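You operate a simulated robot arm through the tools that you are given. There is no shell and no other tool.

You run a simulated two-armed robot. Do the job below in one go: nothing can be reset, and whatever is moved stays where it is left.

TASK
Wipe the smudge off the amber-ringed microphone's grille and dock it.
Fine: switch it off before you wipe; use the white wipe pad and put it back; dock it in the free cradle of the charging tray; the other microphones stay as they are. Set down upright: white wipe pad. What is to be rubbed or washed off counts as gone when no trace of it is left.

It is judged by the outcome, as a careful person would: the job done as asked, and still so three seconds after it is handed in. It fails if anything else is knocked over, pushed out of place, dropped, spilled or broken.

THE ROBOT
Two 7-joint arms with four-finger grippers on one trunk that stands fixed in place. Base frame: the origin is at the foot of the trunk, x ahead of it, y to its left, z up; the work surface is at about z = 772. Readings come in mm, rad, newtons and seconds.
The left shoulder is at [40, 181, 1130], the right one opposite. With the tool pointing down near the work surface each hand reaches from about 300 to 840 mm from the base axis, measured 20 degrees to its own side. Payload 3.67 kg a hand.
The tool frame of a hand sits at the grasp point between the pads (the TCP): z along the fingers, y along the line on which they close. The tips reach 28 mm beyond it. Largest opening 112 mm; the body of the gripper starts 73 mm behind the TCP.
Orientation is told as [roll, pitch, yaw] about the base's x, y, z axes, in that order, counted from this pose: with the fingers straight down and closing along the base's y, the tool's x points along the base's -x, its y along +y and its z along -z.

THE INTERFACE
- The arms move only by the tool step_arm. It takes "left_targets", "right_targets" or both (then of equal length, played together; a hand with none holds still); each is a list of rows, each a list of 7 numbers: the shift along the base's x, y, z in m, then the turn, a rotation vector about the base's x, y, z in rad, then the gripper command, from -1 (fully open) to 1 (shut), values between in proportion. In form: [[x, y, z, rx, ry, rz, jaw], ...]. A call has 1 to 20 rows; each row shifts and turns the commanded pose from where the row before left it. Each row takes 0.2 s and may step no farther than 50 mm and 0.15 rad from the row before; otherwise, or with a gripper value out of range, the whole call is refused. Where a pose cannot be reached the arm comes as near as it can. A force on the tool above 40 N (or 10 N above the force at the start of the call, whichever is more), or a blocked arm, ends the call early, and 0.2 s more pass. Each finger halts on what it meets, pressing with about 35 N; the grip force reading is that of the motor and also rises with nothing between the fingers. The clock runs only during rows and for 0.2 s after the last one: add rows that do not move to give the fingers time. The reply holds the time, the measured pose of the TCP, the force on the tool along the base axes, the opening and the grip force, in the units named above and with some noise, with the torque about the TCP (base axes, N m) and any sound that the robot's microphone picked up.
- Cameras (640 x 400 px; columns grow to the right, rows downward): "scene" is now at [98, -43.8, 1355.4]; the picture's right is [-0.47, -0.88, 0.00], its down [-0.53, 0.28, -0.80] and it looks along [0.71, -0.37, -0.60] (base axes); focal length 348 px, centre (320, 200). "left" rides on the left gripper at [60, 18, -104] in its tool frame; the picture's right is [-0.29, 0.96, 0.00], its down [-0.80, -0.24, -0.55] and it looks along [-0.53, -0.16, 0.83] (tool axes); focal length 234 px, centre (320, 200). "right" rides on the right gripper at [60, -18, -104] in its tool frame; the picture's right is [0.29, 0.96, 0.00], its down [-0.80, 0.24, -0.55] and it looks along [-0.53, 0.16, 0.83] (tool axes); focal length 234 px, centre (320, 200). There is no depth. A picture from a camera that has moved, and an enlarged one, comes with that camera's place and axes in the base frame and with its lens.
- get_image(camera): a new picture of that camera. No time passes.
- raise_lower(by): slides the trunk up (or, below 0, down) by that many mm; the arms and the scene camera ride with it, the base frame stays. It gives what a move gives, with no picture.
- turn_head(pan, tilt): turns the head with the scene camera to pan (to the left, within 1.501 rad either way) and tilt (down, from -0.506 to 1.204), counted from straight ahead of the robot. It gives what a move gives.
- inspect(camera, box): a new picture of the part [left, top, right, bottom] of that camera's present view, enlarged. No time passes.
- hand_in(): hands the job in; it is judged then, once.

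Places have to be worked out from the pictures, the camera data and where the tool is seen. Open the grippers and draw the arms clear of the work before you hand the job in, unless the task says otherwise.

The tools are called after "Request:" by a JSON object that holds its "fn" and its "kwargs". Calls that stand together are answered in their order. step_arm: Moves the arms, as the interface text tells. Its arguments: {"type":"object","properties":{"left_targets":{"type":"array","items":{"type":"array","items":{"type":"number"}}},"right_targets":{"type":"array","items":{"type":"array","items":{"type":"number"}}}},"required":[]} The other tools are called the same way: raise_lower (by) slides the trunk up or down; turn_head (pan, tilt) turns the head that bears the scene camera; get_image (camera) takes a picture; inspect (camera, box) takes an enlarged picture of a part of a camera's view; hand_in () hands the job in.

At the start:

```text
time_s: 0.0
left_tcp_pos: [507.2, -14.9, 1072.6]
left_tool_rot: [0.0, 0.0, 0.0]
left_wrist_force: [-0.3, 0.2, -0.6]
left_ft_torque: [0.02, 0.02, -0.01]
left_width: 112.0
left_grasp_force: 0.0
right_tcp_pos: [389.7, -540.0, 1078.1]
right_tool_rot: [0.0, 0.001, -0.001]
right_wrist_force: [-0.3, -0.4, 0.0]
right_ft_torque: [-0.04, 0.0, -0.01]
right_width: 112.3
right_grasp_force: 0.1
trunk travel left (down, up): [-250.0, 264.0]
head pan, tilt: [-0.485, 0.646]
```

scene: 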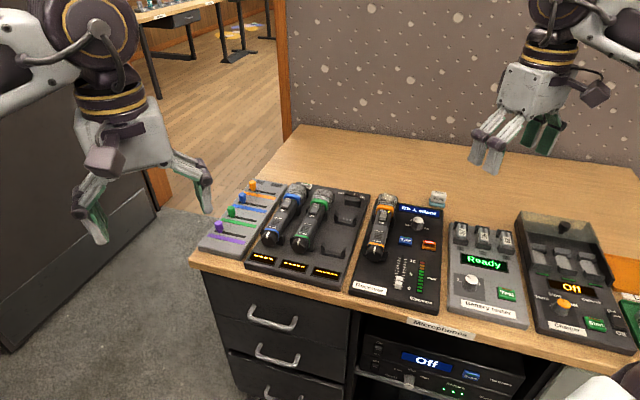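
right: 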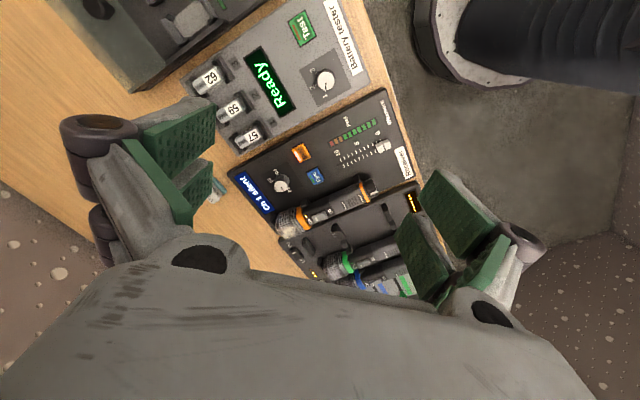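
left: 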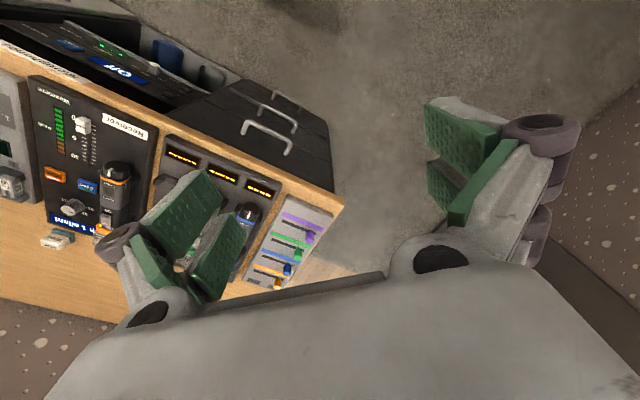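

The amber-ringed microphone seems to lie on the receiver, next to the charging tray with blue and green mics. I'll take enlarged views to see details.

Request:
{"fn": "inspect", "kwargs": {"camera": "scene", "box": [190, 160, 350, 290]}}

Request:
{"fn": "inspect", "kwargs": {"camera": "scene", "box": [330, 180, 460, 320]}}

Request:
{"fn": "inspect", "kwargs": {"camera": "scene", "box": [430, 180, 640, 360]}}

Request:
{"fn": "inspect", "kwargs": {"camera": "right", "box": [180, 80, 440, 300]}}

```text
3.08 times, centred on (270, 225) of scene
camera zoom: at [98.0, -43.8, 1355.4], right [-0.47, -0.88, 0.0], down [-0.53, 0.28, -0.8], along [0.71, -0.37, -0.6], focal length 1071 px, centre (474, 123)
```

zoom: 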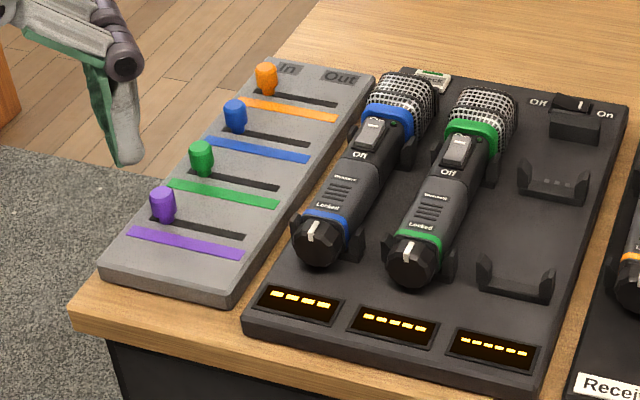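

```text
2.86 times, centred on (395, 250) of scene
camera zoom: at [98.0, -43.8, 1355.4], right [-0.47, -0.88, 0.0], down [-0.53, 0.28, -0.8], along [0.71, -0.37, -0.6], focal length 995 px, centre (106, 57)
```

zoom: 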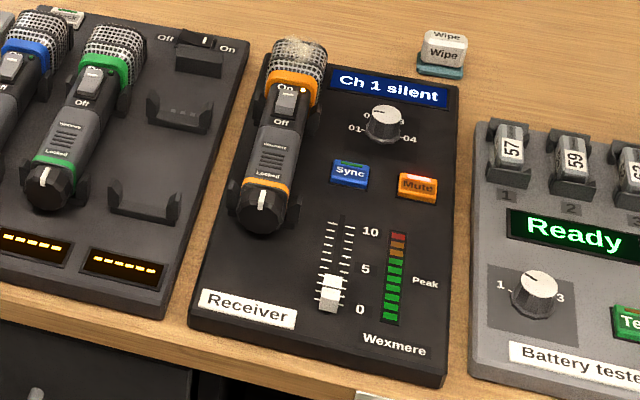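

```text
2.22 times, centred on (535, 270) of scene
camera zoom: at [98.0, -43.8, 1355.4], right [-0.47, -0.88, 0.0], down [-0.53, 0.28, -0.8], along [0.71, -0.37, -0.6], focal length 774 px, centre (-158, 44)
```

zoom: 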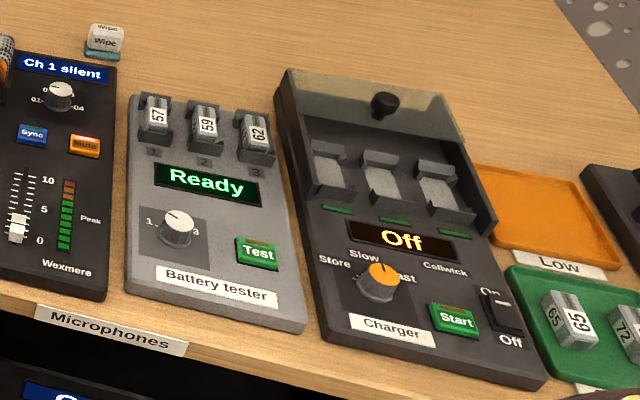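

```text
1.82 times, centred on (310, 190) of right
camera zoom: at [329.0, -559.3, 1183.6], right [-0.29, 0.96, 0.0], down [0.8, 0.24, 0.55], along [0.53, 0.16, -0.83], focal length 426 px, centre (338, 218)
```

zoom: 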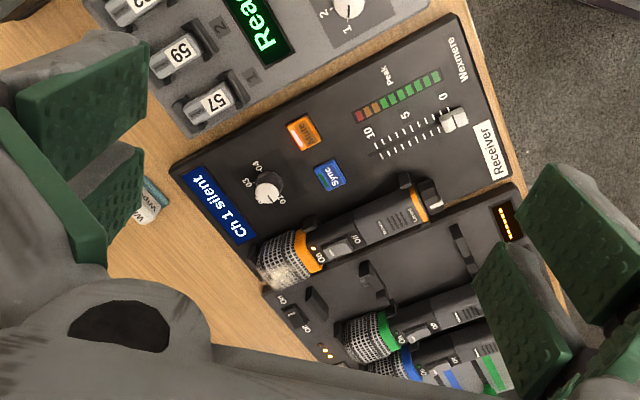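

The amber mic lies in a cradle on the receiver: by triangulation its head is near (647,-527,811) and its tail near (518,-395,800), so everything is turned about -45°. I move the right hand above it, yawed -45°, for a closer look.

Request:
{"fn": "step_arm", "kwargs": {"right_targets": [[0.024, 0.016, -0.015, 0, 0, -0.1327, -1], [0.024, 0.016, -0.015, 0, 0, -0.1327, -1], [0.024, 0.016, -0.015, 0, 0, -0.1327, -1], [0.024, 0.016, -0.015, 0, 0, -0.1327, -1], [0.024, 0.016, -0.015, 0, 0, -0.1327, -1], [0.024, 0.016, -0.015, 0, 0, -0.1327, -1], [0, 0, 0, 0, 0, 0, -1]]}}

Request:
{"fn": "get_image", "kwargs": {"camera": "right"}}

Request:
{"fn": "get_image", "kwargs": {"camera": "scene"}}

```text
time_s: 1.6
left_tcp_pos: [506.0, -15.8, 1073.9]
left_tool_rot: [-0.001, 0.0, -0.001]
left_wrist_force: [-0.3, 0.1, -0.1]
left_ft_torque: [-0.04, -0.03, 0.04]
left_width: 111.9
left_grasp_force: 0.0
right_tcp_pos: [532.4, -445.0, 990.0]
right_tool_rot: [0.001, 0.0, -0.797]
right_wrist_force: [-0.6, 0.0, 0.2]
right_ft_torque: [-0.03, -0.02, 0.0]
right_width: 112.2
right_grasp_force: 0.1
trunk travel left (down, up): [-250.0, 264.0]
head pan, tilt: [-0.485, 0.646]
```

```text
taken
camera right: at [477.8, -416.3, 1093.3], right [0.48, 0.88, 0.0], down [0.73, -0.4, 0.55], along [0.48, -0.27, -0.83], focal length 234 px, centre (320, 200)
```

right: 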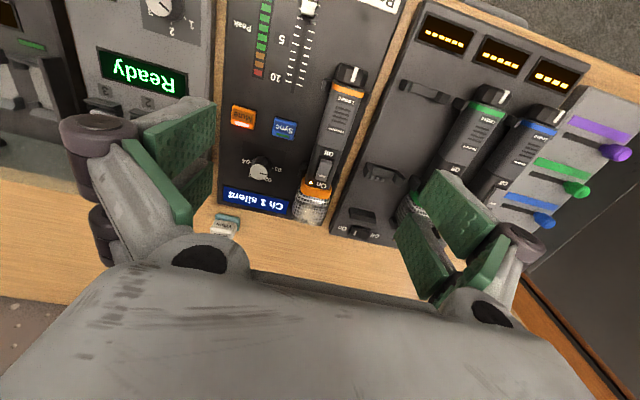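

```text
taken
camera scene: at [97.2, -44.0, 1355.5], right [-0.47, -0.88, 0.0], down [-0.53, 0.28, -0.8], along [0.71, -0.37, -0.6], focal length 348 px, centre (320, 200)
```

scene: 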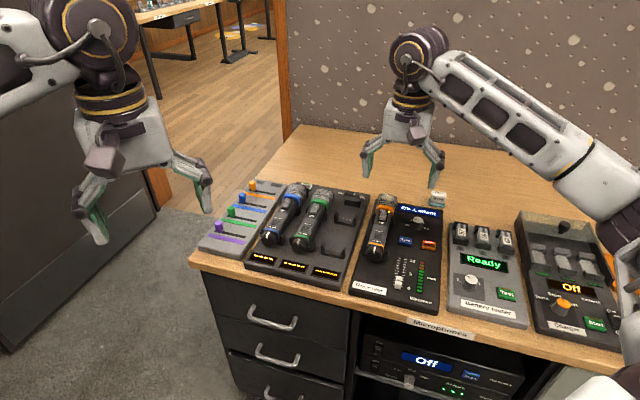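

The right camera now looks down on the mic. I enlarge the mic, the pad and the free cradle.

Request:
{"fn": "inspect", "kwargs": {"camera": "right", "box": [270, 60, 390, 240]}}

Request:
{"fn": "inspect", "kwargs": {"camera": "right", "box": [180, 150, 340, 250]}}

Request:
{"fn": "inspect", "kwargs": {"camera": "right", "box": [320, 10, 560, 250]}}

Request:
{"fn": "inspect", "kwargs": {"camera": "scene", "box": [350, 180, 450, 270]}}

```text
2.22 times, centred on (330, 150) of right
camera zoom: at [477.8, -416.3, 1093.3], right [0.48, 0.88, 0.0], down [0.73, -0.4, 0.55], along [0.48, -0.27, -0.83], focal length 520 px, centre (298, 311)
```

zoom: 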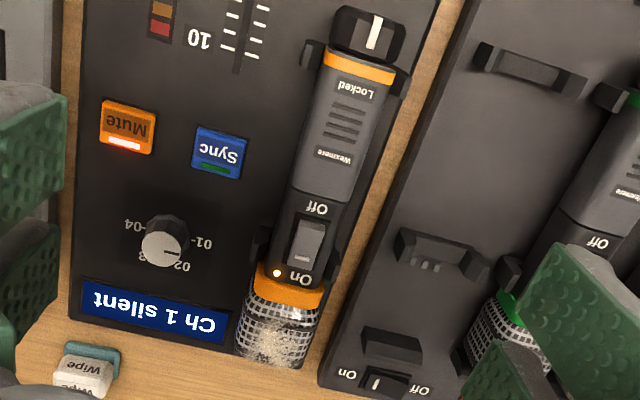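

```text
4.00 times, centred on (260, 200) of right
camera zoom: at [477.8, -416.3, 1093.3], right [0.48, 0.88, 0.0], down [0.73, -0.4, 0.55], along [0.48, -0.27, -0.83], focal length 937 px, centre (560, 200)
```

zoom: 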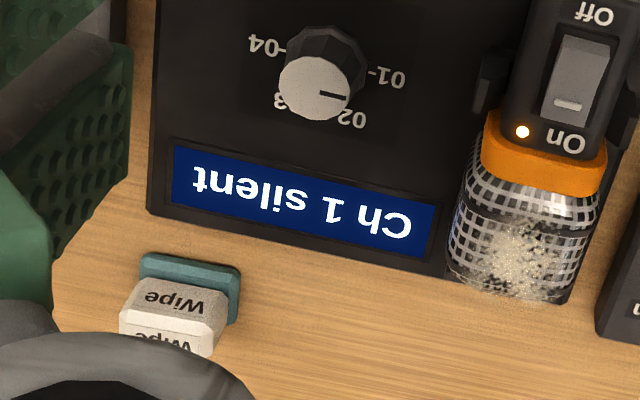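

```text
1.67 times, centred on (440, 130) of right
camera zoom: at [477.8, -416.3, 1093.3], right [0.48, 0.88, 0.0], down [0.73, -0.4, 0.55], along [0.48, -0.27, -0.83], focal length 390 px, centre (120, 317)
```

zoom: 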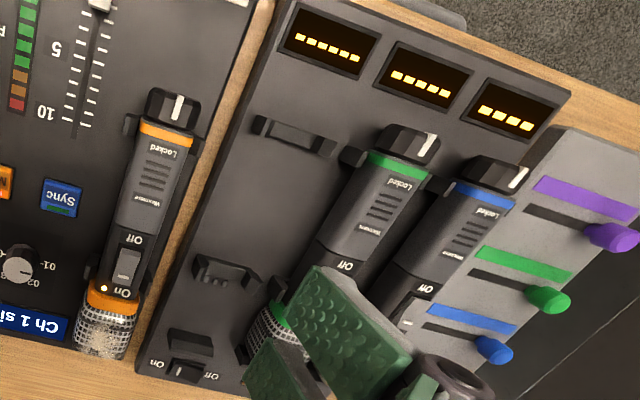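

```text
4.44 times, centred on (400, 225) of scene
camera zoom: at [97.2, -44.0, 1355.5], right [-0.47, -0.88, 0.0], down [-0.53, 0.28, -0.8], along [0.71, -0.37, -0.6], focal length 1547 px, centre (-36, 89)
```

zoom: 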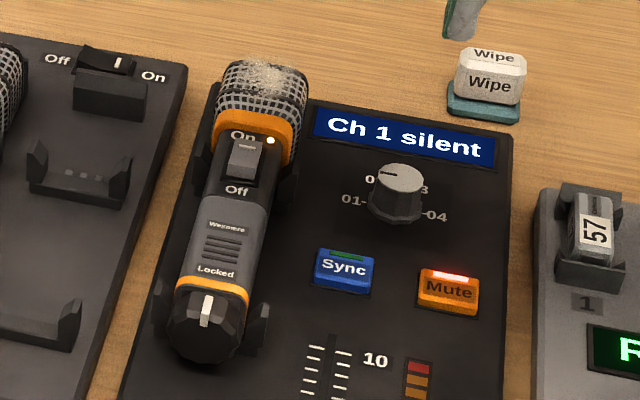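

Zoomed pictures are sharp, so I zoom tightly on the amber switch, the docked mics' switches, and the cradles.

Request:
{"fn": "inspect", "kwargs": {"camera": "scene", "box": [370, 190, 410, 230]}}

Request:
{"fn": "inspect", "kwargs": {"camera": "scene", "box": [290, 180, 340, 230]}}

Request:
{"fn": "inspect", "kwargs": {"camera": "scene", "box": [310, 180, 380, 270]}}

Request:
{"fn": "inspect", "kwargs": {"camera": "right", "box": [290, 140, 350, 230]}}

Request:
{"fn": "get_image", "kwargs": {"camera": "left"}}

```text
10.00 times, centred on (390, 210) of scene
camera zoom: at [97.2, -44.0, 1355.5], right [-0.47, -0.88, 0.0], down [-0.53, 0.28, -0.8], along [0.71, -0.37, -0.6], focal length 3482 px, centre (-380, 100)
```

zoom: 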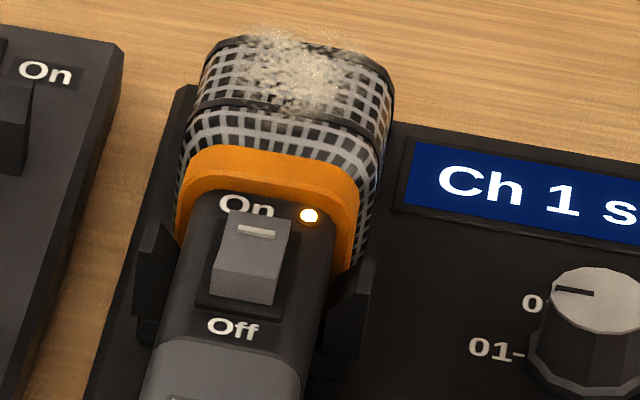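

```text
8.00 times, centred on (315, 205) of scene
camera zoom: at [97.2, -44.0, 1355.5], right [-0.47, -0.88, 0.0], down [-0.53, 0.28, -0.8], along [0.71, -0.37, -0.6], focal length 2785 px, centre (360, 160)
```

zoom: 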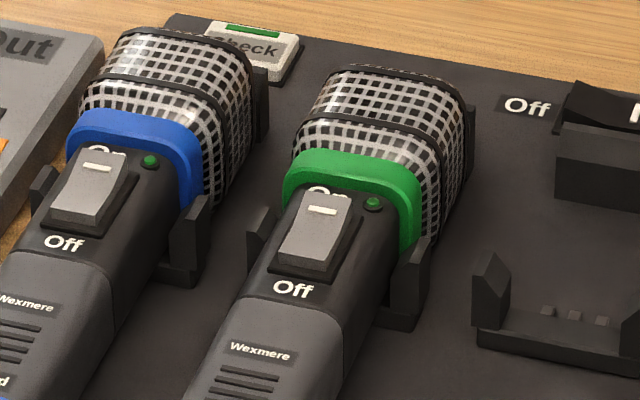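

```text
4.44 times, centred on (345, 225) of scene
camera zoom: at [97.2, -44.0, 1355.5], right [-0.47, -0.88, 0.0], down [-0.53, 0.28, -0.8], along [0.71, -0.37, -0.6], focal length 1547 px, centre (209, 89)
```

zoom: 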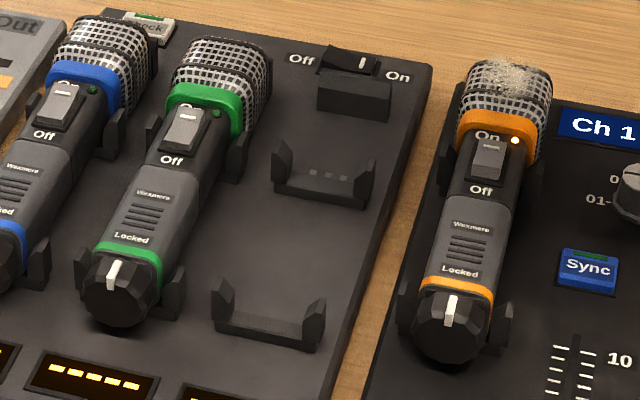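

```text
4.44 times, centred on (320, 185) of right
camera zoom: at [477.8, -416.3, 1093.3], right [0.48, 0.88, 0.0], down [0.73, -0.4, 0.55], along [0.48, -0.27, -0.83], focal length 1041 px, centre (320, 267)
```

zoom: 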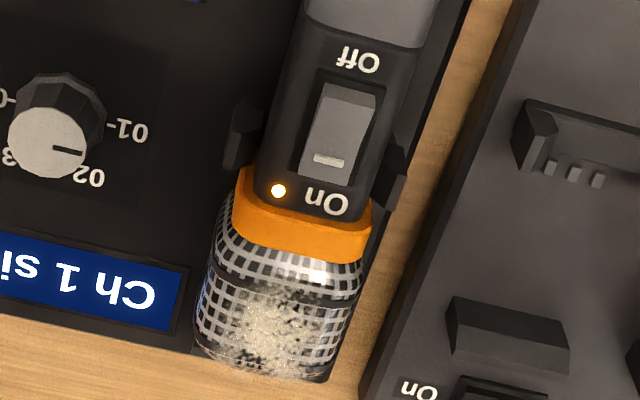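

```text
taken
camera left: at [446.4, 3.9, 1177.3], right [0.29, 0.96, 0.0], down [0.8, -0.24, 0.55], along [0.53, -0.16, -0.83], focal length 234 px, centre (320, 200)
```

left: 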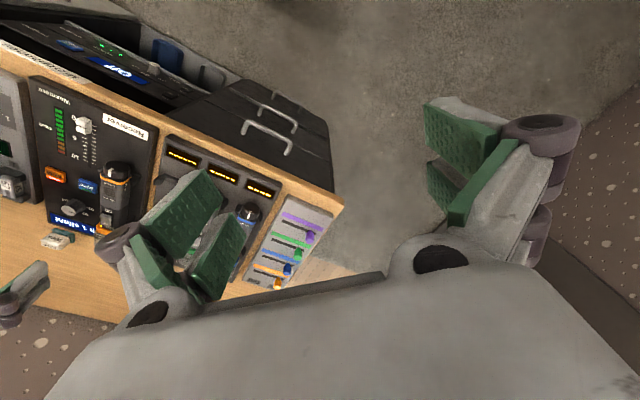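

The switch is a rocker (amber: On end pressed, LED lit; docked ones: On end raised). I estimate the raised Off end top near (583,-466,833), smudge centre near (633,-519,840), pad near (618,-682,778). I'll zoom into the pad and smudge more.

Request:
{"fn": "inspect", "kwargs": {"camera": "scene", "box": [420, 180, 460, 210]}}

Request:
{"fn": "inspect", "kwargs": {"camera": "right", "box": [200, 200, 250, 240]}}

Request:
{"fn": "inspect", "kwargs": {"camera": "right", "box": [285, 185, 335, 230]}}

Request:
{"fn": "inspect", "kwargs": {"camera": "right", "box": [320, 70, 440, 250]}}

```text
13.33 times, centred on (440, 195) of scene
camera zoom: at [97.2, -44.0, 1355.5], right [-0.47, -0.88, 0.0], down [-0.53, 0.28, -0.8], along [0.71, -0.37, -0.6], focal length 4642 px, centre (-1280, 267)
```

zoom: 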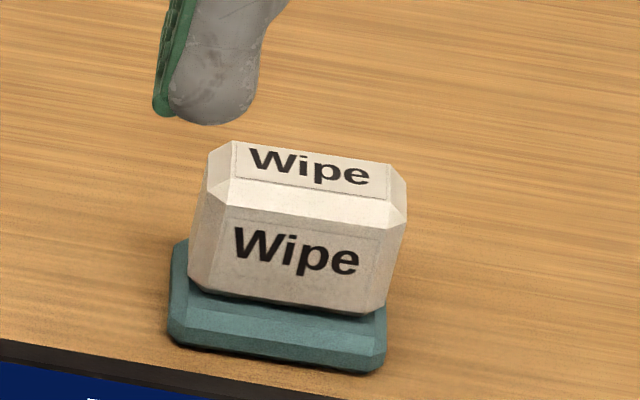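

```text
10.00 times, centred on (225, 220) of right
camera zoom: at [477.8, -416.3, 1093.3], right [0.48, 0.88, 0.0], down [0.73, -0.4, 0.55], along [0.48, -0.27, -0.83], focal length 2342 px, centre (1270, 0)
```

zoom: 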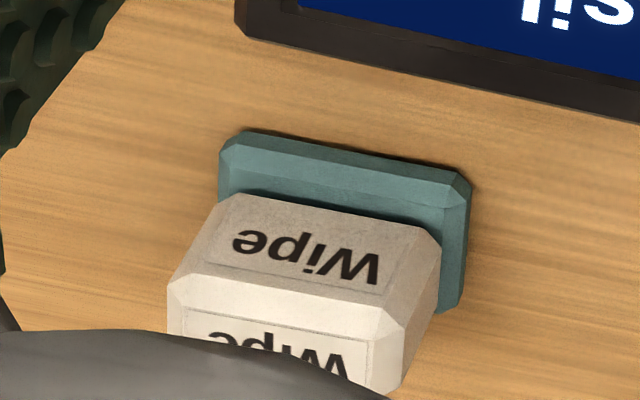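

```text
8.89 times, centred on (310, 208) of right
camera zoom: at [477.8, -416.3, 1093.3], right [0.48, 0.88, 0.0], down [0.73, -0.4, 0.55], along [0.48, -0.27, -0.83], focal length 2082 px, centre (409, 133)
```

zoom: 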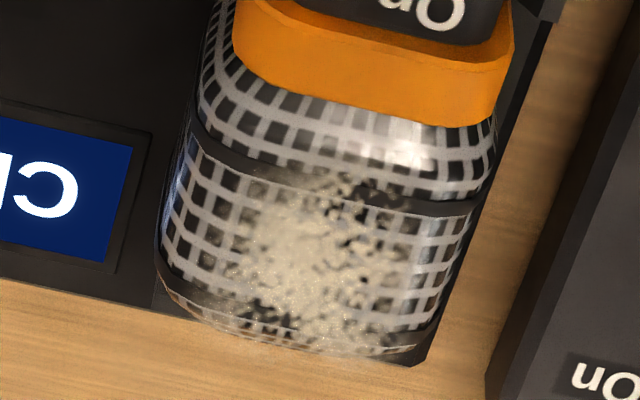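

```text
2.22 times, centred on (380, 160) of right
camera zoom: at [477.8, -416.3, 1093.3], right [0.48, 0.88, 0.0], down [0.73, -0.4, 0.55], along [0.48, -0.27, -0.83], focal length 520 px, centre (187, 289)
```

zoom: 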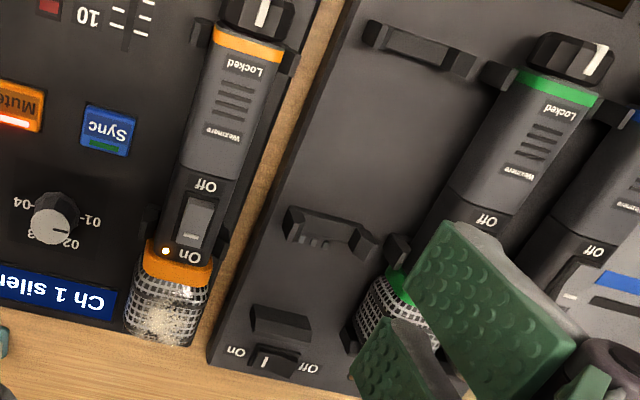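

The pad is a white block on a teal felt base, roughly 43 mm long, about 33 mm high, its long side nearly parallel to the receiver's edge. I check the head's other sides from the left camera.

Request:
{"fn": "inspect", "kwargs": {"camera": "left", "box": [80, 150, 160, 250]}}

Request:
{"fn": "inspect", "kwargs": {"camera": "left", "box": [30, 60, 280, 260]}}

```text
4.00 times, centred on (120, 200) of left
camera zoom: at [446.4, 3.9, 1177.3], right [0.29, 0.96, 0.0], down [0.8, -0.24, 0.55], along [0.53, -0.16, -0.83], focal length 937 px, centre (1120, 200)
```

zoom: 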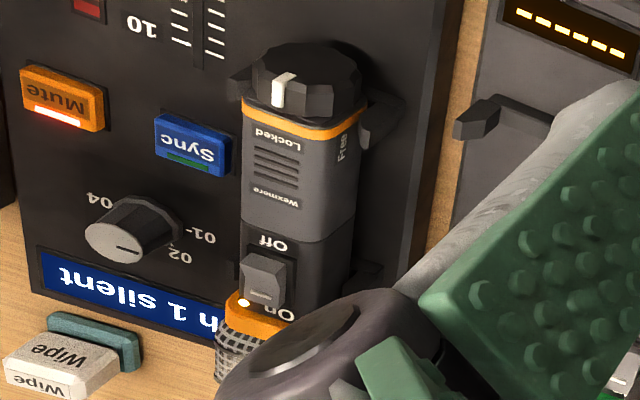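

```text
2.00 times, centred on (155, 160) of left
camera zoom: at [446.4, 3.9, 1177.3], right [0.29, 0.96, 0.0], down [0.8, -0.24, 0.55], along [0.53, -0.16, -0.83], focal length 468 px, centre (650, 280)
```

zoom: 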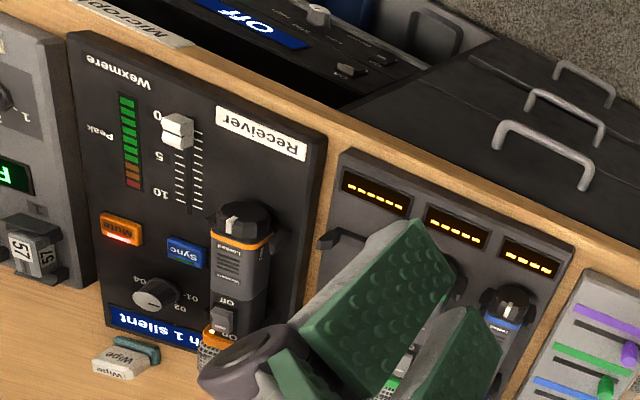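

The switch must be pressed at its raised Off end. I close the right gripper and come to a hover about 40 mm above a point just tail-ward of that raised edge, then look.

Request:
{"fn": "step_arm", "kwargs": {"right_targets": [[0.0115, -0.0043, -0.025, 0, 0, 0, 1], [0.0115, -0.0043, -0.025, 0, 0, 0, 1], [0.0115, -0.0043, -0.025, 0, 0, 0, 1], [0.0115, -0.0043, -0.015, 0, 0, 0, 1], [0, 0, 0, 0, 0, 0, 1], [0, 0, 0, 0, 0, 0, 1]]}}

Request:
{"fn": "get_image", "kwargs": {"camera": "right"}}

Request:
{"fn": "inspect", "kwargs": {"camera": "scene", "box": [350, 150, 450, 250]}}

```text
time_s: 3.0
left_tcp_pos: [506.8, -15.0, 1074.2]
left_tool_rot: [0.001, 0.0, -0.001]
left_wrist_force: [0.0, 0.5, -0.5]
left_ft_torque: [0.01, -0.02, 0.0]
left_width: 112.0
left_grasp_force: 0.0
right_tcp_pos: [578.4, -461.9, 899.8]
right_tool_rot: [0.001, 0.0, -0.796]
right_wrist_force: [-0.6, 0.0, 0.6]
right_ft_torque: [0.03, -0.01, 0.0]
right_width: 0.0
right_grasp_force: 35.0
trunk travel left (down, up): [-250.0, 264.0]
head pan, tilt: [-0.485, 0.646]
```

```text
taken
camera right: at [523.7, -433.4, 1003.8], right [0.48, 0.88, 0.0], down [0.73, -0.4, 0.55], along [0.48, -0.27, -0.83], focal length 234 px, centre (320, 200)
```

right: 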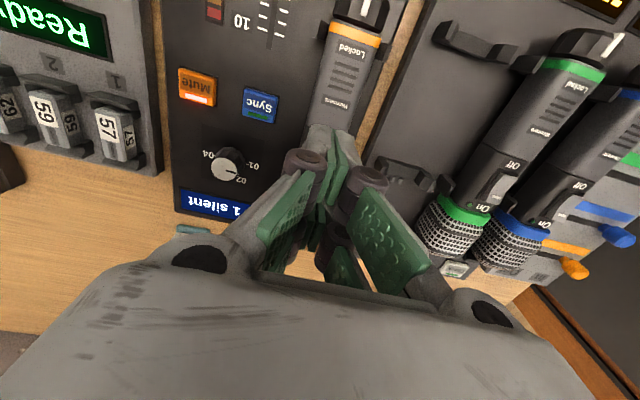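

```text
4.00 times, centred on (400, 200) of scene
camera zoom: at [98.3, -43.9, 1355.4], right [-0.47, -0.88, 0.0], down [-0.53, 0.28, -0.8], along [0.71, -0.37, -0.6], focal length 1393 px, centre (0, 200)
```

zoom: 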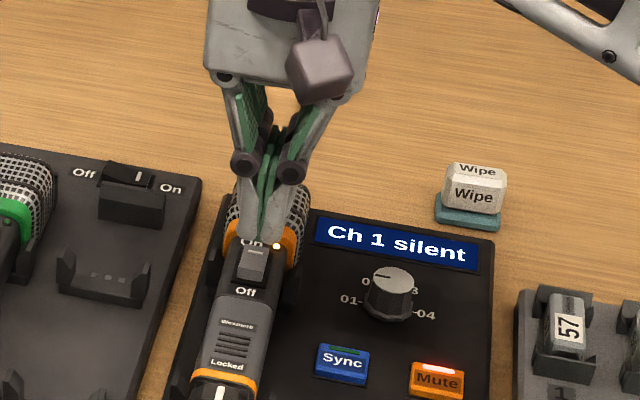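

The closed tips are at about (578,-462,872), lined up over the mic just behind the raised Off edge. I lower 30 mm slowly and check from the scene.

Request:
{"fn": "step_arm", "kwargs": {"right_targets": [[0, 0, -0.01, 0, 0, 0, 1], [0, 0, -0.01, 0, 0, 0, 1], [0, 0, -0.01, 0, 0, 0, 1], [0, 0, 0, 0, 0, 0, 1]]}}

Request:
{"fn": "inspect", "kwargs": {"camera": "scene", "box": [365, 190, 415, 230]}}

Request:
{"fn": "get_image", "kwargs": {"camera": "right"}}

```text
time_s: 4.0
left_tcp_pos: [506.3, -14.3, 1073.9]
left_tool_rot: [-0.002, 0.0, -0.002]
left_wrist_force: [-0.3, 0.4, 0.0]
left_ft_torque: [0.03, -0.01, -0.02]
left_width: 112.1
left_grasp_force: 0.0
right_tcp_pos: [578.4, -462.8, 869.5]
right_tool_rot: [0.0, 0.001, -0.794]
right_wrist_force: [0.2, 0.3, 0.0]
right_ft_torque: [-0.02, 0.0, -0.01]
right_width: 0.2
right_grasp_force: 35.2
trunk travel left (down, up): [-250.0, 264.0]
head pan, tilt: [-0.485, 0.646]
```

```text
10.00 times, centred on (390, 210) of scene
camera zoom: at [98.1, -43.7, 1355.4], right [-0.47, -0.88, 0.0], down [-0.53, 0.28, -0.8], along [0.71, -0.37, -0.6], focal length 3482 px, centre (-380, 100)
```

zoom: 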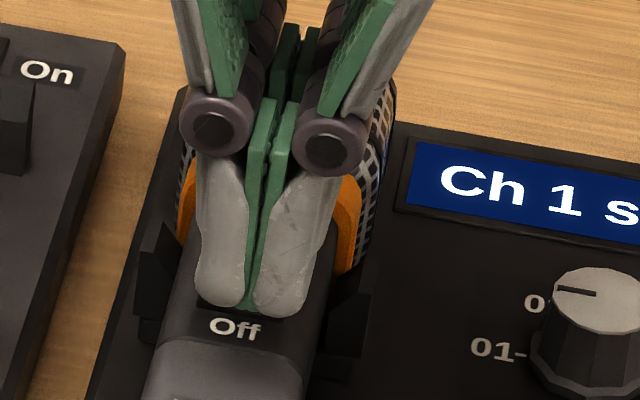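

```text
taken
camera right: at [523.3, -432.4, 973.9], right [0.48, 0.88, 0.0], down [0.73, -0.4, 0.55], along [0.49, -0.27, -0.83], focal length 234 px, centre (320, 200)
```

right: 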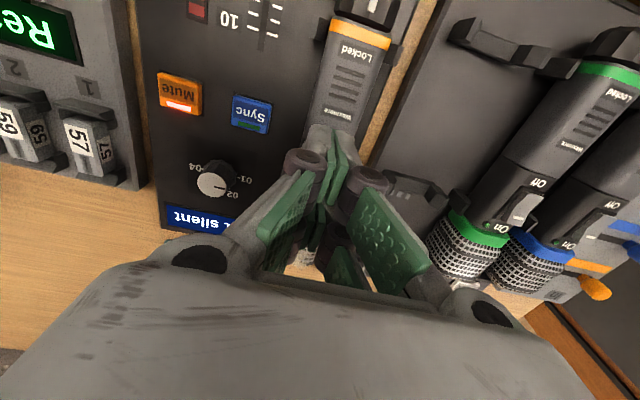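

The tips are just above the switch. I zoom in from the wrist camera to see exactly where the fingertip sits relative to the "Off" label and switch edge.

Request:
{"fn": "inspect", "kwargs": {"camera": "right", "box": [290, 90, 390, 190]}}

Request:
{"fn": "inspect", "kwargs": {"camera": "left", "box": [90, 180, 150, 240]}}

```text
4.00 times, centred on (340, 140) of right
camera zoom: at [523.3, -432.4, 973.9], right [0.48, 0.88, 0.0], down [0.73, -0.4, 0.55], along [0.49, -0.27, -0.83], focal length 937 px, centre (240, 440)
```

zoom: 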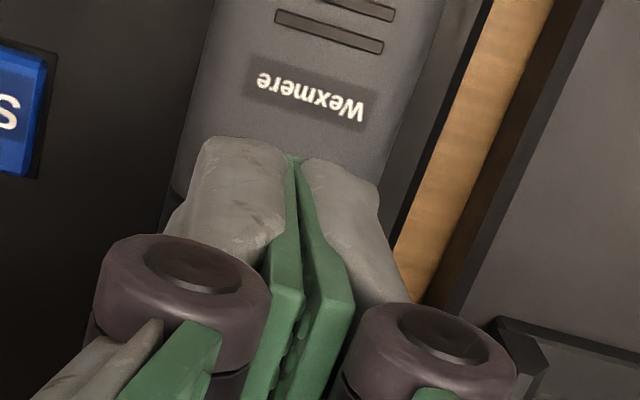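

```text
6.67 times, centred on (120, 210) of left
camera zoom: at [447.1, 4.1, 1177.0], right [0.29, 0.96, 0.0], down [0.8, -0.24, 0.55], along [0.53, -0.16, -0.83], focal length 1561 px, centre (1653, 133)
```

zoom: 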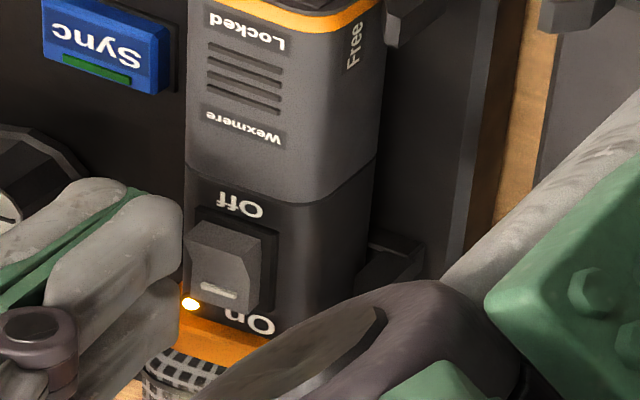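

Cross-checking with the left camera, the LED triangulates to z≈812 and the raised Off edge to about (597,-477,817) – lower and further out than my first estimate. I back the right hand up and bring the left hand's camera closer for good triangulation.

Request:
{"fn": "step_arm", "kwargs": {"right_targets": [[-0.004, 0.004, 0.02, 0, 0, 0, 1], [-0.004, 0.004, 0.025, 0, 0, 0, 1], [-0.004, 0.004, 0.025, 0, 0, 0, 1], [-0.02, 0.0, 0.025, 0, 0, 0, 1], [-0.02, 0.0, 0.025, 0, 0, 0, 1], [-0.02, -0.02, 0, 0, 0, 0, 1], [-0.02, -0.02, 0, 0, 0, 0, 1], [-0.02, -0.02, 0, 0, 0, 0, 1], [0, 0, 0, 0, 0, 0, 1]], "left_targets": [[0.0067, -0.0256, -0.0017, 0, 0, -0.125, -1], [0.0067, -0.0256, -0.0017, 0, 0, -0.125, -1], [0.0067, -0.0256, -0.0017, 0, 0, -0.125, -1], [0.0067, -0.0256, -0.0017, 0, 0, -0.125, -1], [0.0067, -0.0256, -0.0017, 0, 0, -0.125, -1], [0.0067, -0.0256, -0.0017, 0, 0, -0.125, -1], [0.0067, -0.0256, -0.0017, 0, 0, -0.125, -1], [0.0067, -0.0256, -0.0017, 0, 0, -0.125, -1], [0, 0, 0, 0, 0, 0, -1]]}}

Request:
{"fn": "get_image", "kwargs": {"camera": "left"}}

Request:
{"fn": "get_image", "kwargs": {"camera": "scene"}}

```text
time_s: 6.0
left_tcp_pos: [558.9, -210.3, 1062.2]
left_tool_rot: [-0.001, 0.0, -0.958]
left_wrist_force: [-0.1, 0.2, 0.1]
left_ft_torque: [-0.02, 0.05, 0.03]
left_width: 111.8
left_grasp_force: 0.2
left hand out of reach, approached as far as the arm can: row 8
right_tcp_pos: [467.9, -508.5, 989.0]
right_tool_rot: [-0.002, 0.001, -0.794]
right_wrist_force: [0.7, -0.4, 1.0]
right_ft_torque: [-0.02, 0.02, 0.0]
right_width: 0.0
right_grasp_force: 35.0
trunk travel left (down, up): [-250.0, 264.0]
head pan, tilt: [-0.485, 0.646]
```

```text
taken
camera left: at [539.3, -151.0, 1165.2], right [0.95, 0.31, 0.0], down [0.26, -0.79, 0.55], along [0.17, -0.53, -0.83], focal length 234 px, centre (320, 200)
```

left: 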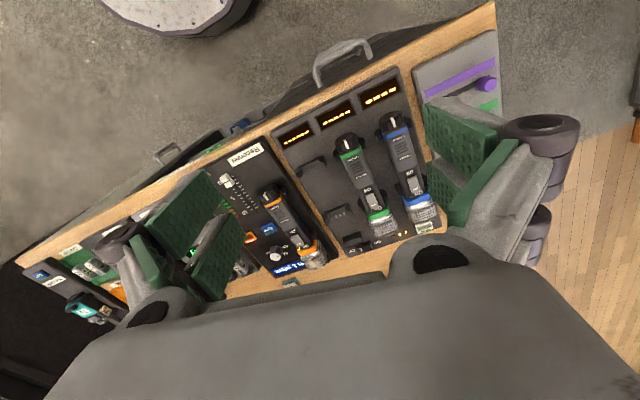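

```text
taken
camera scene: at [99.0, -42.9, 1355.4], right [-0.47, -0.88, 0.0], down [-0.53, 0.28, -0.8], along [0.71, -0.37, -0.6], focal length 348 px, centre (320, 200)
```

scene: 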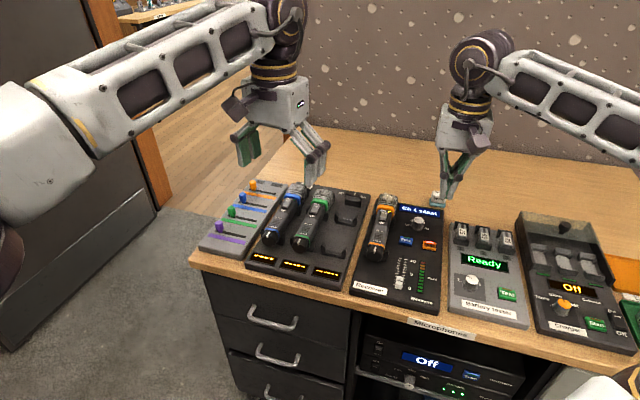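

The left camera now sees the mics well. I enlarge the amber mic, free cradle and docked mics from both cameras for triangulation.

Request:
{"fn": "inspect", "kwargs": {"camera": "left", "box": [250, 180, 340, 280]}}

Request:
{"fn": "inspect", "kwargs": {"camera": "left", "box": [290, 150, 390, 260]}}

Request:
{"fn": "inspect", "kwargs": {"camera": "left", "box": [285, 230, 335, 280]}}

Request:
{"fn": "inspect", "kwargs": {"camera": "scene", "box": [310, 180, 410, 290]}}

```text
4.00 times, centred on (295, 230) of left
camera zoom: at [539.3, -151.0, 1165.2], right [0.95, 0.31, 0.0], down [0.26, -0.79, 0.55], along [0.17, -0.53, -0.83], focal length 937 px, centre (420, 80)
```

zoom: 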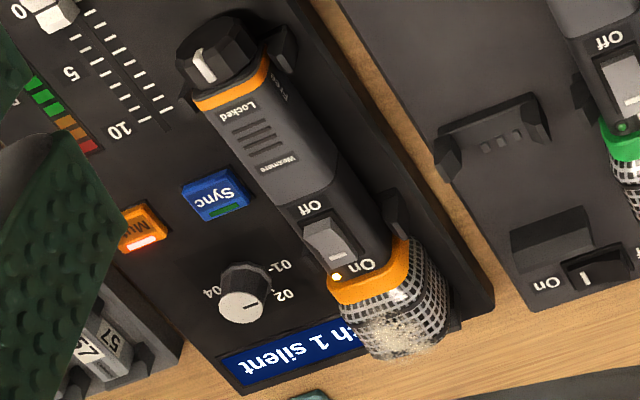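

```text
3.64 times, centred on (340, 205) of left
camera zoom: at [539.3, -151.0, 1165.2], right [0.95, 0.31, 0.0], down [0.26, -0.79, 0.55], along [0.17, -0.53, -0.83], focal length 852 px, centre (247, 182)
```

zoom: 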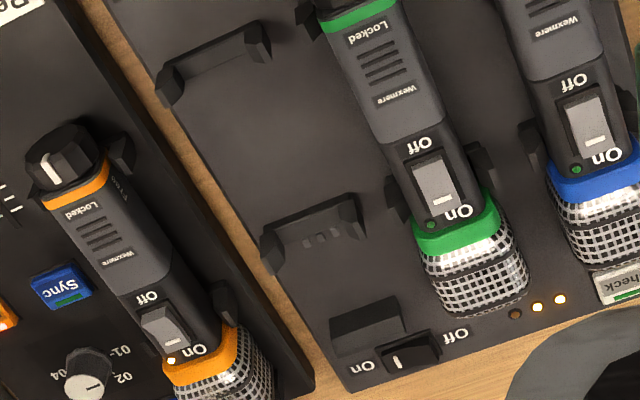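

```text
8.00 times, centred on (310, 255) of left
camera zoom: at [539.3, -151.0, 1165.2], right [0.95, 0.31, 0.0], down [0.26, -0.79, 0.55], along [0.17, -0.53, -0.83], focal length 1873 px, centre (400, -240)
```

zoom: 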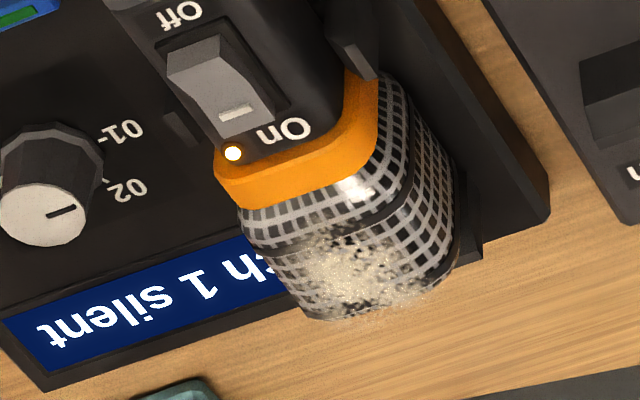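

```text
3.64 times, centred on (360, 235) of scene
camera zoom: at [99.0, -42.9, 1355.4], right [-0.47, -0.88, 0.0], down [-0.53, 0.28, -0.8], along [0.71, -0.37, -0.6], focal length 1266 px, centre (174, 73)
```

zoom: 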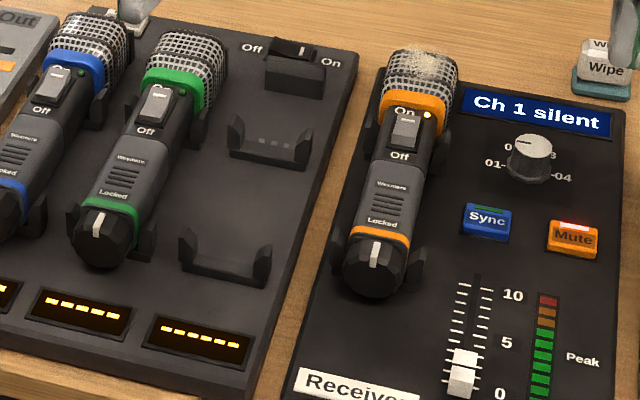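

I zoom further on the switch from both cameras to pin the raised edge.

Request:
{"fn": "inspect", "kwargs": {"camera": "left", "box": [297, 228, 321, 243]}}

Request:
{"fn": "inspect", "kwargs": {"camera": "scene", "box": [378, 203, 402, 218]}}

Request:
{"fn": "get_image", "kwargs": {"camera": "right"}}

```text
16.00 times, centred on (309, 236) of left
camera zoom: at [539.3, -151.0, 1165.2], right [0.95, 0.31, 0.0], down [0.26, -0.79, 0.55], along [0.17, -0.53, -0.83], focal length 3747 px, centre (496, -368)
```

zoom: 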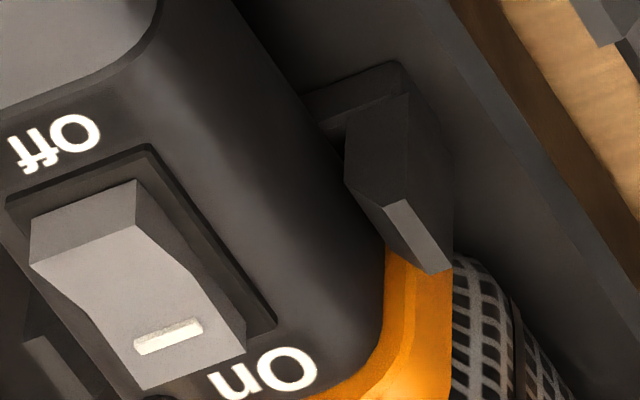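

```text
16.00 times, centred on (390, 210) of scene
camera zoom: at [99.0, -42.9, 1355.4], right [-0.47, -0.88, 0.0], down [-0.53, 0.28, -0.8], along [0.71, -0.37, -0.6], focal length 5570 px, centre (-800, 32)
```

zoom: 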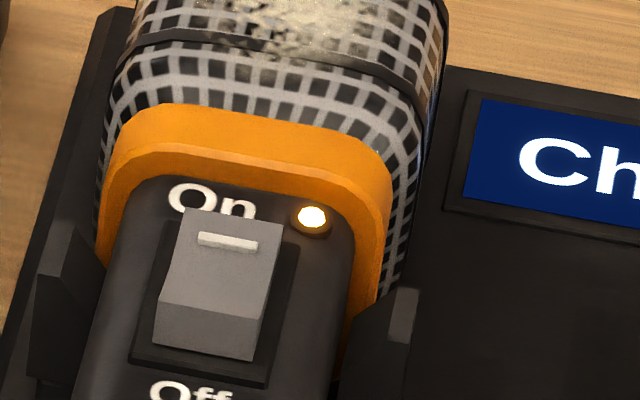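

```text
taken
camera right: at [412.3, -478.8, 1093.5], right [0.48, 0.88, 0.0], down [0.73, -0.4, 0.55], along [0.48, -0.27, -0.83], focal length 234 px, centre (320, 200)
```

right: 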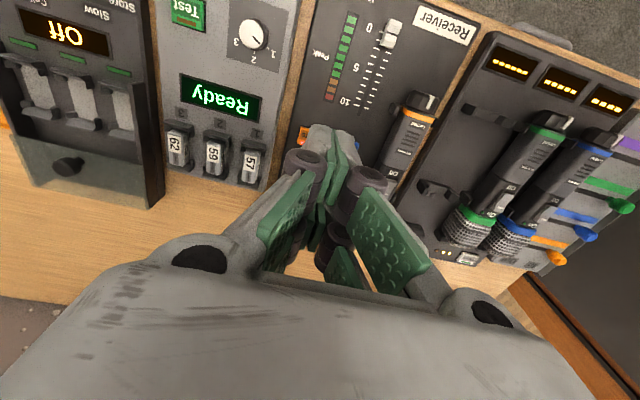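

Now the rocker is clear: raised Off edge around (591,-472,~820). I bring the right closed fingertip to about 20 mm above it, slightly tail-ward, to compare tip and switch in both cameras.

Request:
{"fn": "step_arm", "kwargs": {"right_targets": [[0.04, 0.0134, -0.01, 0, 0, 0, 1], [0.04, 0.0134, -0.01, 0, 0, 0, 1], [0.04, 0.0134, -0.01, 0, 0, 0, 1], [0, 0, -0.03, 0, 0, 0, 1], [0, 0, -0.03, 0, 0, 0, 1], [0, 0, -0.03, 0, 0, 0, 1], [0, 0, 0, 0, 0, 0, 1]]}}

Request:
{"fn": "inspect", "kwargs": {"camera": "left", "box": [285, 215, 333, 245]}}

Request:
{"fn": "inspect", "kwargs": {"camera": "scene", "box": [366, 195, 414, 225]}}

```text
time_s: 7.6
left_tcp_pos: [557.2, -213.0, 1061.7]
left_tool_rot: [0.002, 0.0, -0.959]
left_wrist_force: [0.5, -0.6, 0.3]
left_ft_torque: [0.0, -0.03, 0.0]
left_width: 112.0
left_grasp_force: 0.1
right_tcp_pos: [586.6, -472.9, 869.0]
right_tool_rot: [0.0, 0.0, -0.795]
right_wrist_force: [-0.4, -1.2, 0.0]
right_ft_torque: [-0.01, -0.01, -0.01]
right_width: 0.3
right_grasp_force: 35.2
trunk travel left (down, up): [-250.0, 264.0]
head pan, tilt: [-0.485, 0.646]
```

```text
13.33 times, centred on (309, 230) of left
camera zoom: at [538.0, -151.7, 1165.6], right [0.95, 0.32, 0.0], down [0.26, -0.79, 0.55], along [0.17, -0.53, -0.83], focal length 3122 px, centre (467, -200)
```

zoom: 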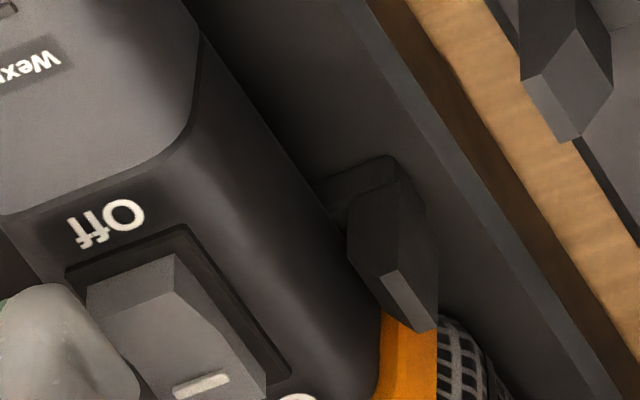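

```text
13.33 times, centred on (390, 210) of scene
camera zoom: at [97.8, -43.6, 1355.5], right [-0.47, -0.88, 0.0], down [-0.53, 0.28, -0.8], along [0.71, -0.37, -0.6], focal length 4642 px, centre (-613, 67)
```

zoom: 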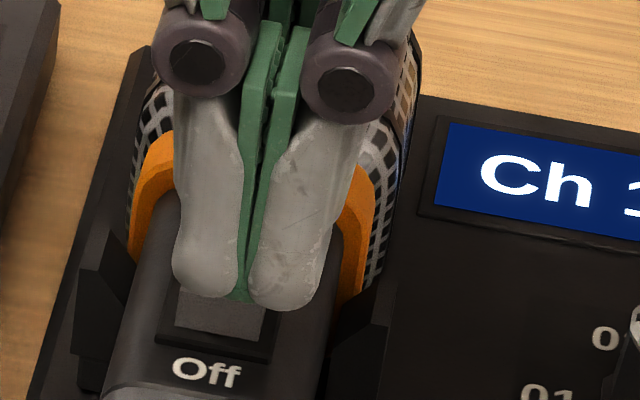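

The tip hovers right over the switch with the near edge behind it. I shift 4 mm toward the head and descend to just above expected contact, checking force.

Request:
{"fn": "step_arm", "kwargs": {"right_targets": [[0.0028, -0.0029, -0.006, 0, 0, 0, 1], [0, 0, -0.006, 0, 0, 0, 1], [0, 0, -0.003, 0, 0, 0, 1], [0, 0, 0, 0, 0, 0, 1]]}}

Request:
{"fn": "inspect", "kwargs": {"camera": "left", "box": [285, 215, 333, 245]}}

Request:
{"fn": "inspect", "kwargs": {"camera": "scene", "box": [366, 195, 414, 225]}}

```text
time_s: 8.6
left_tcp_pos: [556.7, -211.8, 1063.2]
left_tool_rot: [0.001, 0.0, -0.959]
left_wrist_force: [0.3, -0.7, -0.7]
left_ft_torque: [-0.02, -0.03, -0.04]
left_width: 112.0
left_grasp_force: 0.1
right_tcp_pos: [589.1, -472.0, 854.6]
right_tool_rot: [0.0, 0.0, -0.797]
right_wrist_force: [0.2, -0.2, -0.4]
right_ft_torque: [0.03, -0.02, 0.01]
right_width: 0.1
right_grasp_force: 34.9
trunk travel left (down, up): [-250.0, 264.0]
head pan, tilt: [-0.485, 0.646]
```

```text
13.33 times, centred on (309, 230) of left
camera zoom: at [538.2, -151.9, 1165.4], right [0.95, 0.32, 0.0], down [0.26, -0.79, 0.55], along [0.17, -0.53, -0.83], focal length 3122 px, centre (467, -200)
```

zoom: 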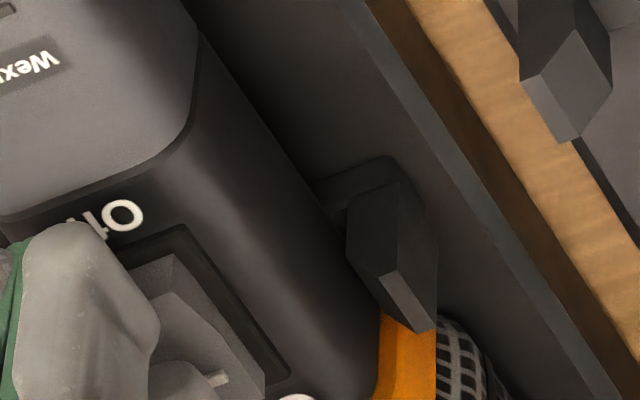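

```text
13.33 times, centred on (390, 210) of scene
camera zoom: at [98.1, -43.8, 1355.4], right [-0.47, -0.88, 0.0], down [-0.53, 0.28, -0.8], along [0.71, -0.37, -0.6], focal length 4642 px, centre (-613, 67)
```

zoom: 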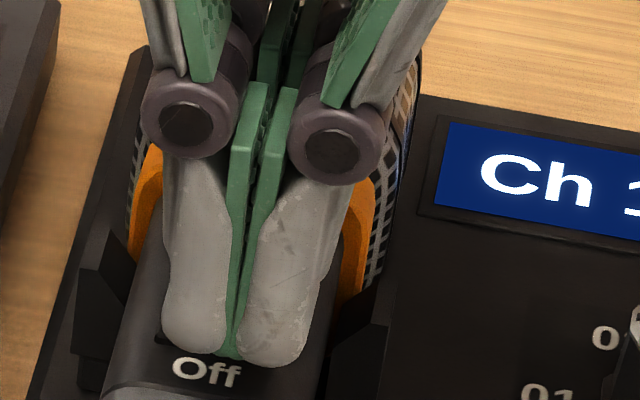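

No contact yet at tip z≈826.6; the tip's near edge is over the "Off" label, so it covers roughly the Off half. I step 3 mm back toward the tail and descend 6 mm in small steps.

Request:
{"fn": "step_arm", "kwargs": {"right_targets": [[-0.0021, 0.0021, -0.001, 0, 0, 0, 1], [0, 0, -0.002, 0, 0, 0, 1], [0, 0, -0.002, 0, 0, 0, 1], [0, 0, 0, 0, 0, 0, 1]]}}

Request:
{"fn": "inspect", "kwargs": {"camera": "left", "box": [285, 220, 333, 250]}}

Request:
{"fn": "inspect", "kwargs": {"camera": "scene", "box": [366, 195, 414, 225]}}

```text
time_s: 9.6
left_tcp_pos: [557.9, -212.4, 1061.3]
left_tool_rot: [-0.001, 0.0, -0.957]
left_wrist_force: [-0.2, 0.4, -0.2]
left_ft_torque: [0.01, -0.03, 0.0]
left_width: 112.2
left_grasp_force: 0.1
right_tcp_pos: [587.0, -470.3, 849.6]
right_tool_rot: [-0.001, -0.002, -0.796]
right_wrist_force: [-0.3, -1.3, 2.9]
right_ft_torque: [0.0, 0.01, -0.02]
right_width: 6.1
right_grasp_force: 35.1
trunk travel left (down, up): [-250.0, 264.0]
head pan, tilt: [-0.485, 0.646]
```

```text
13.33 times, centred on (309, 235) of left
camera zoom: at [538.1, -151.8, 1165.5], right [0.95, 0.32, 0.0], down [0.26, -0.79, 0.55], along [0.17, -0.53, -0.83], focal length 3122 px, centre (467, -267)
```

zoom: 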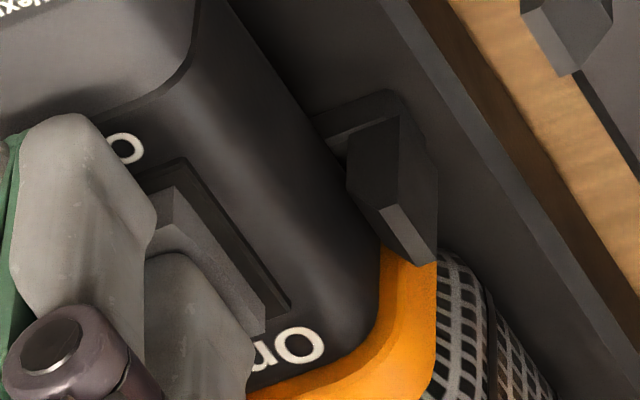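

```text
13.33 times, centred on (390, 210) of scene
camera zoom: at [97.9, -43.7, 1355.5], right [-0.47, -0.88, 0.0], down [-0.53, 0.28, -0.8], along [0.71, -0.37, -0.6], focal length 4642 px, centre (-613, 67)
```

zoom: 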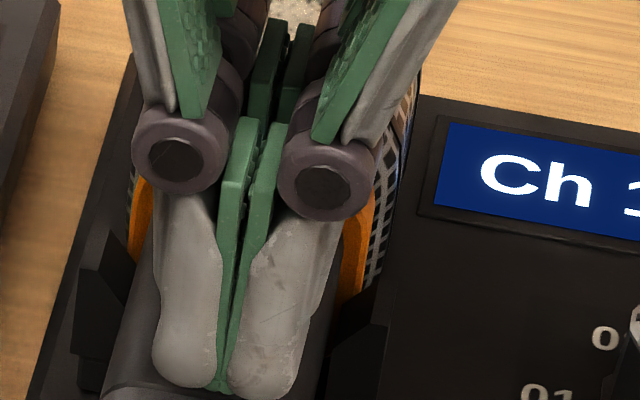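

A light contact (about 3 N) now, tip z≈821.6, and the fingers spread to 6 mm, so something is being touched. I look from the other cameras before pressing further.

Request:
{"fn": "get_image", "kwargs": {"camera": "right"}}

Request:
{"fn": "inspect", "kwargs": {"camera": "scene", "box": [350, 160, 430, 240]}}

Request:
{"fn": "inspect", "kwargs": {"camera": "left", "box": [260, 200, 340, 270]}}

```text
taken
camera right: at [532.2, -441.1, 953.4], right [0.48, 0.88, 0.0], down [0.73, -0.4, 0.55], along [0.49, -0.27, -0.83], focal length 234 px, centre (320, 200)
```

right: 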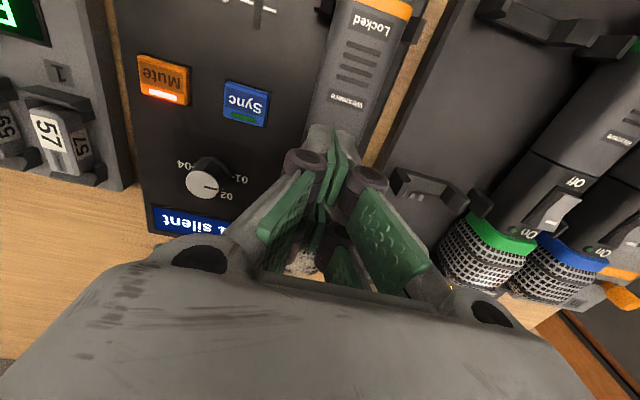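

```text
5.00 times, centred on (390, 200) of scene
camera zoom: at [97.9, -43.7, 1355.5], right [-0.47, -0.88, 0.0], down [-0.53, 0.28, -0.8], along [0.71, -0.37, -0.6], focal length 1741 px, centre (-30, 200)
```

zoom: 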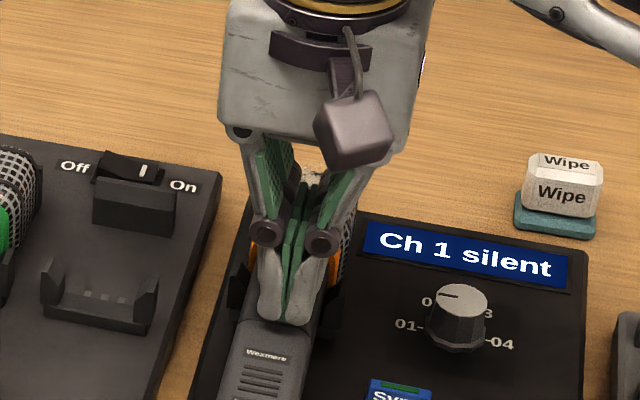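

```text
5.71 times, centred on (300, 235) of left
camera zoom: at [538.1, -151.8, 1165.5], right [0.95, 0.32, 0.0], down [0.26, -0.79, 0.55], along [0.17, -0.53, -0.83], focal length 1338 px, centre (434, 0)
```

zoom: 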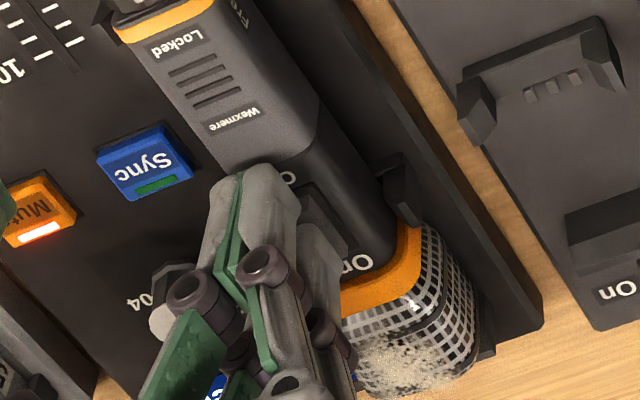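

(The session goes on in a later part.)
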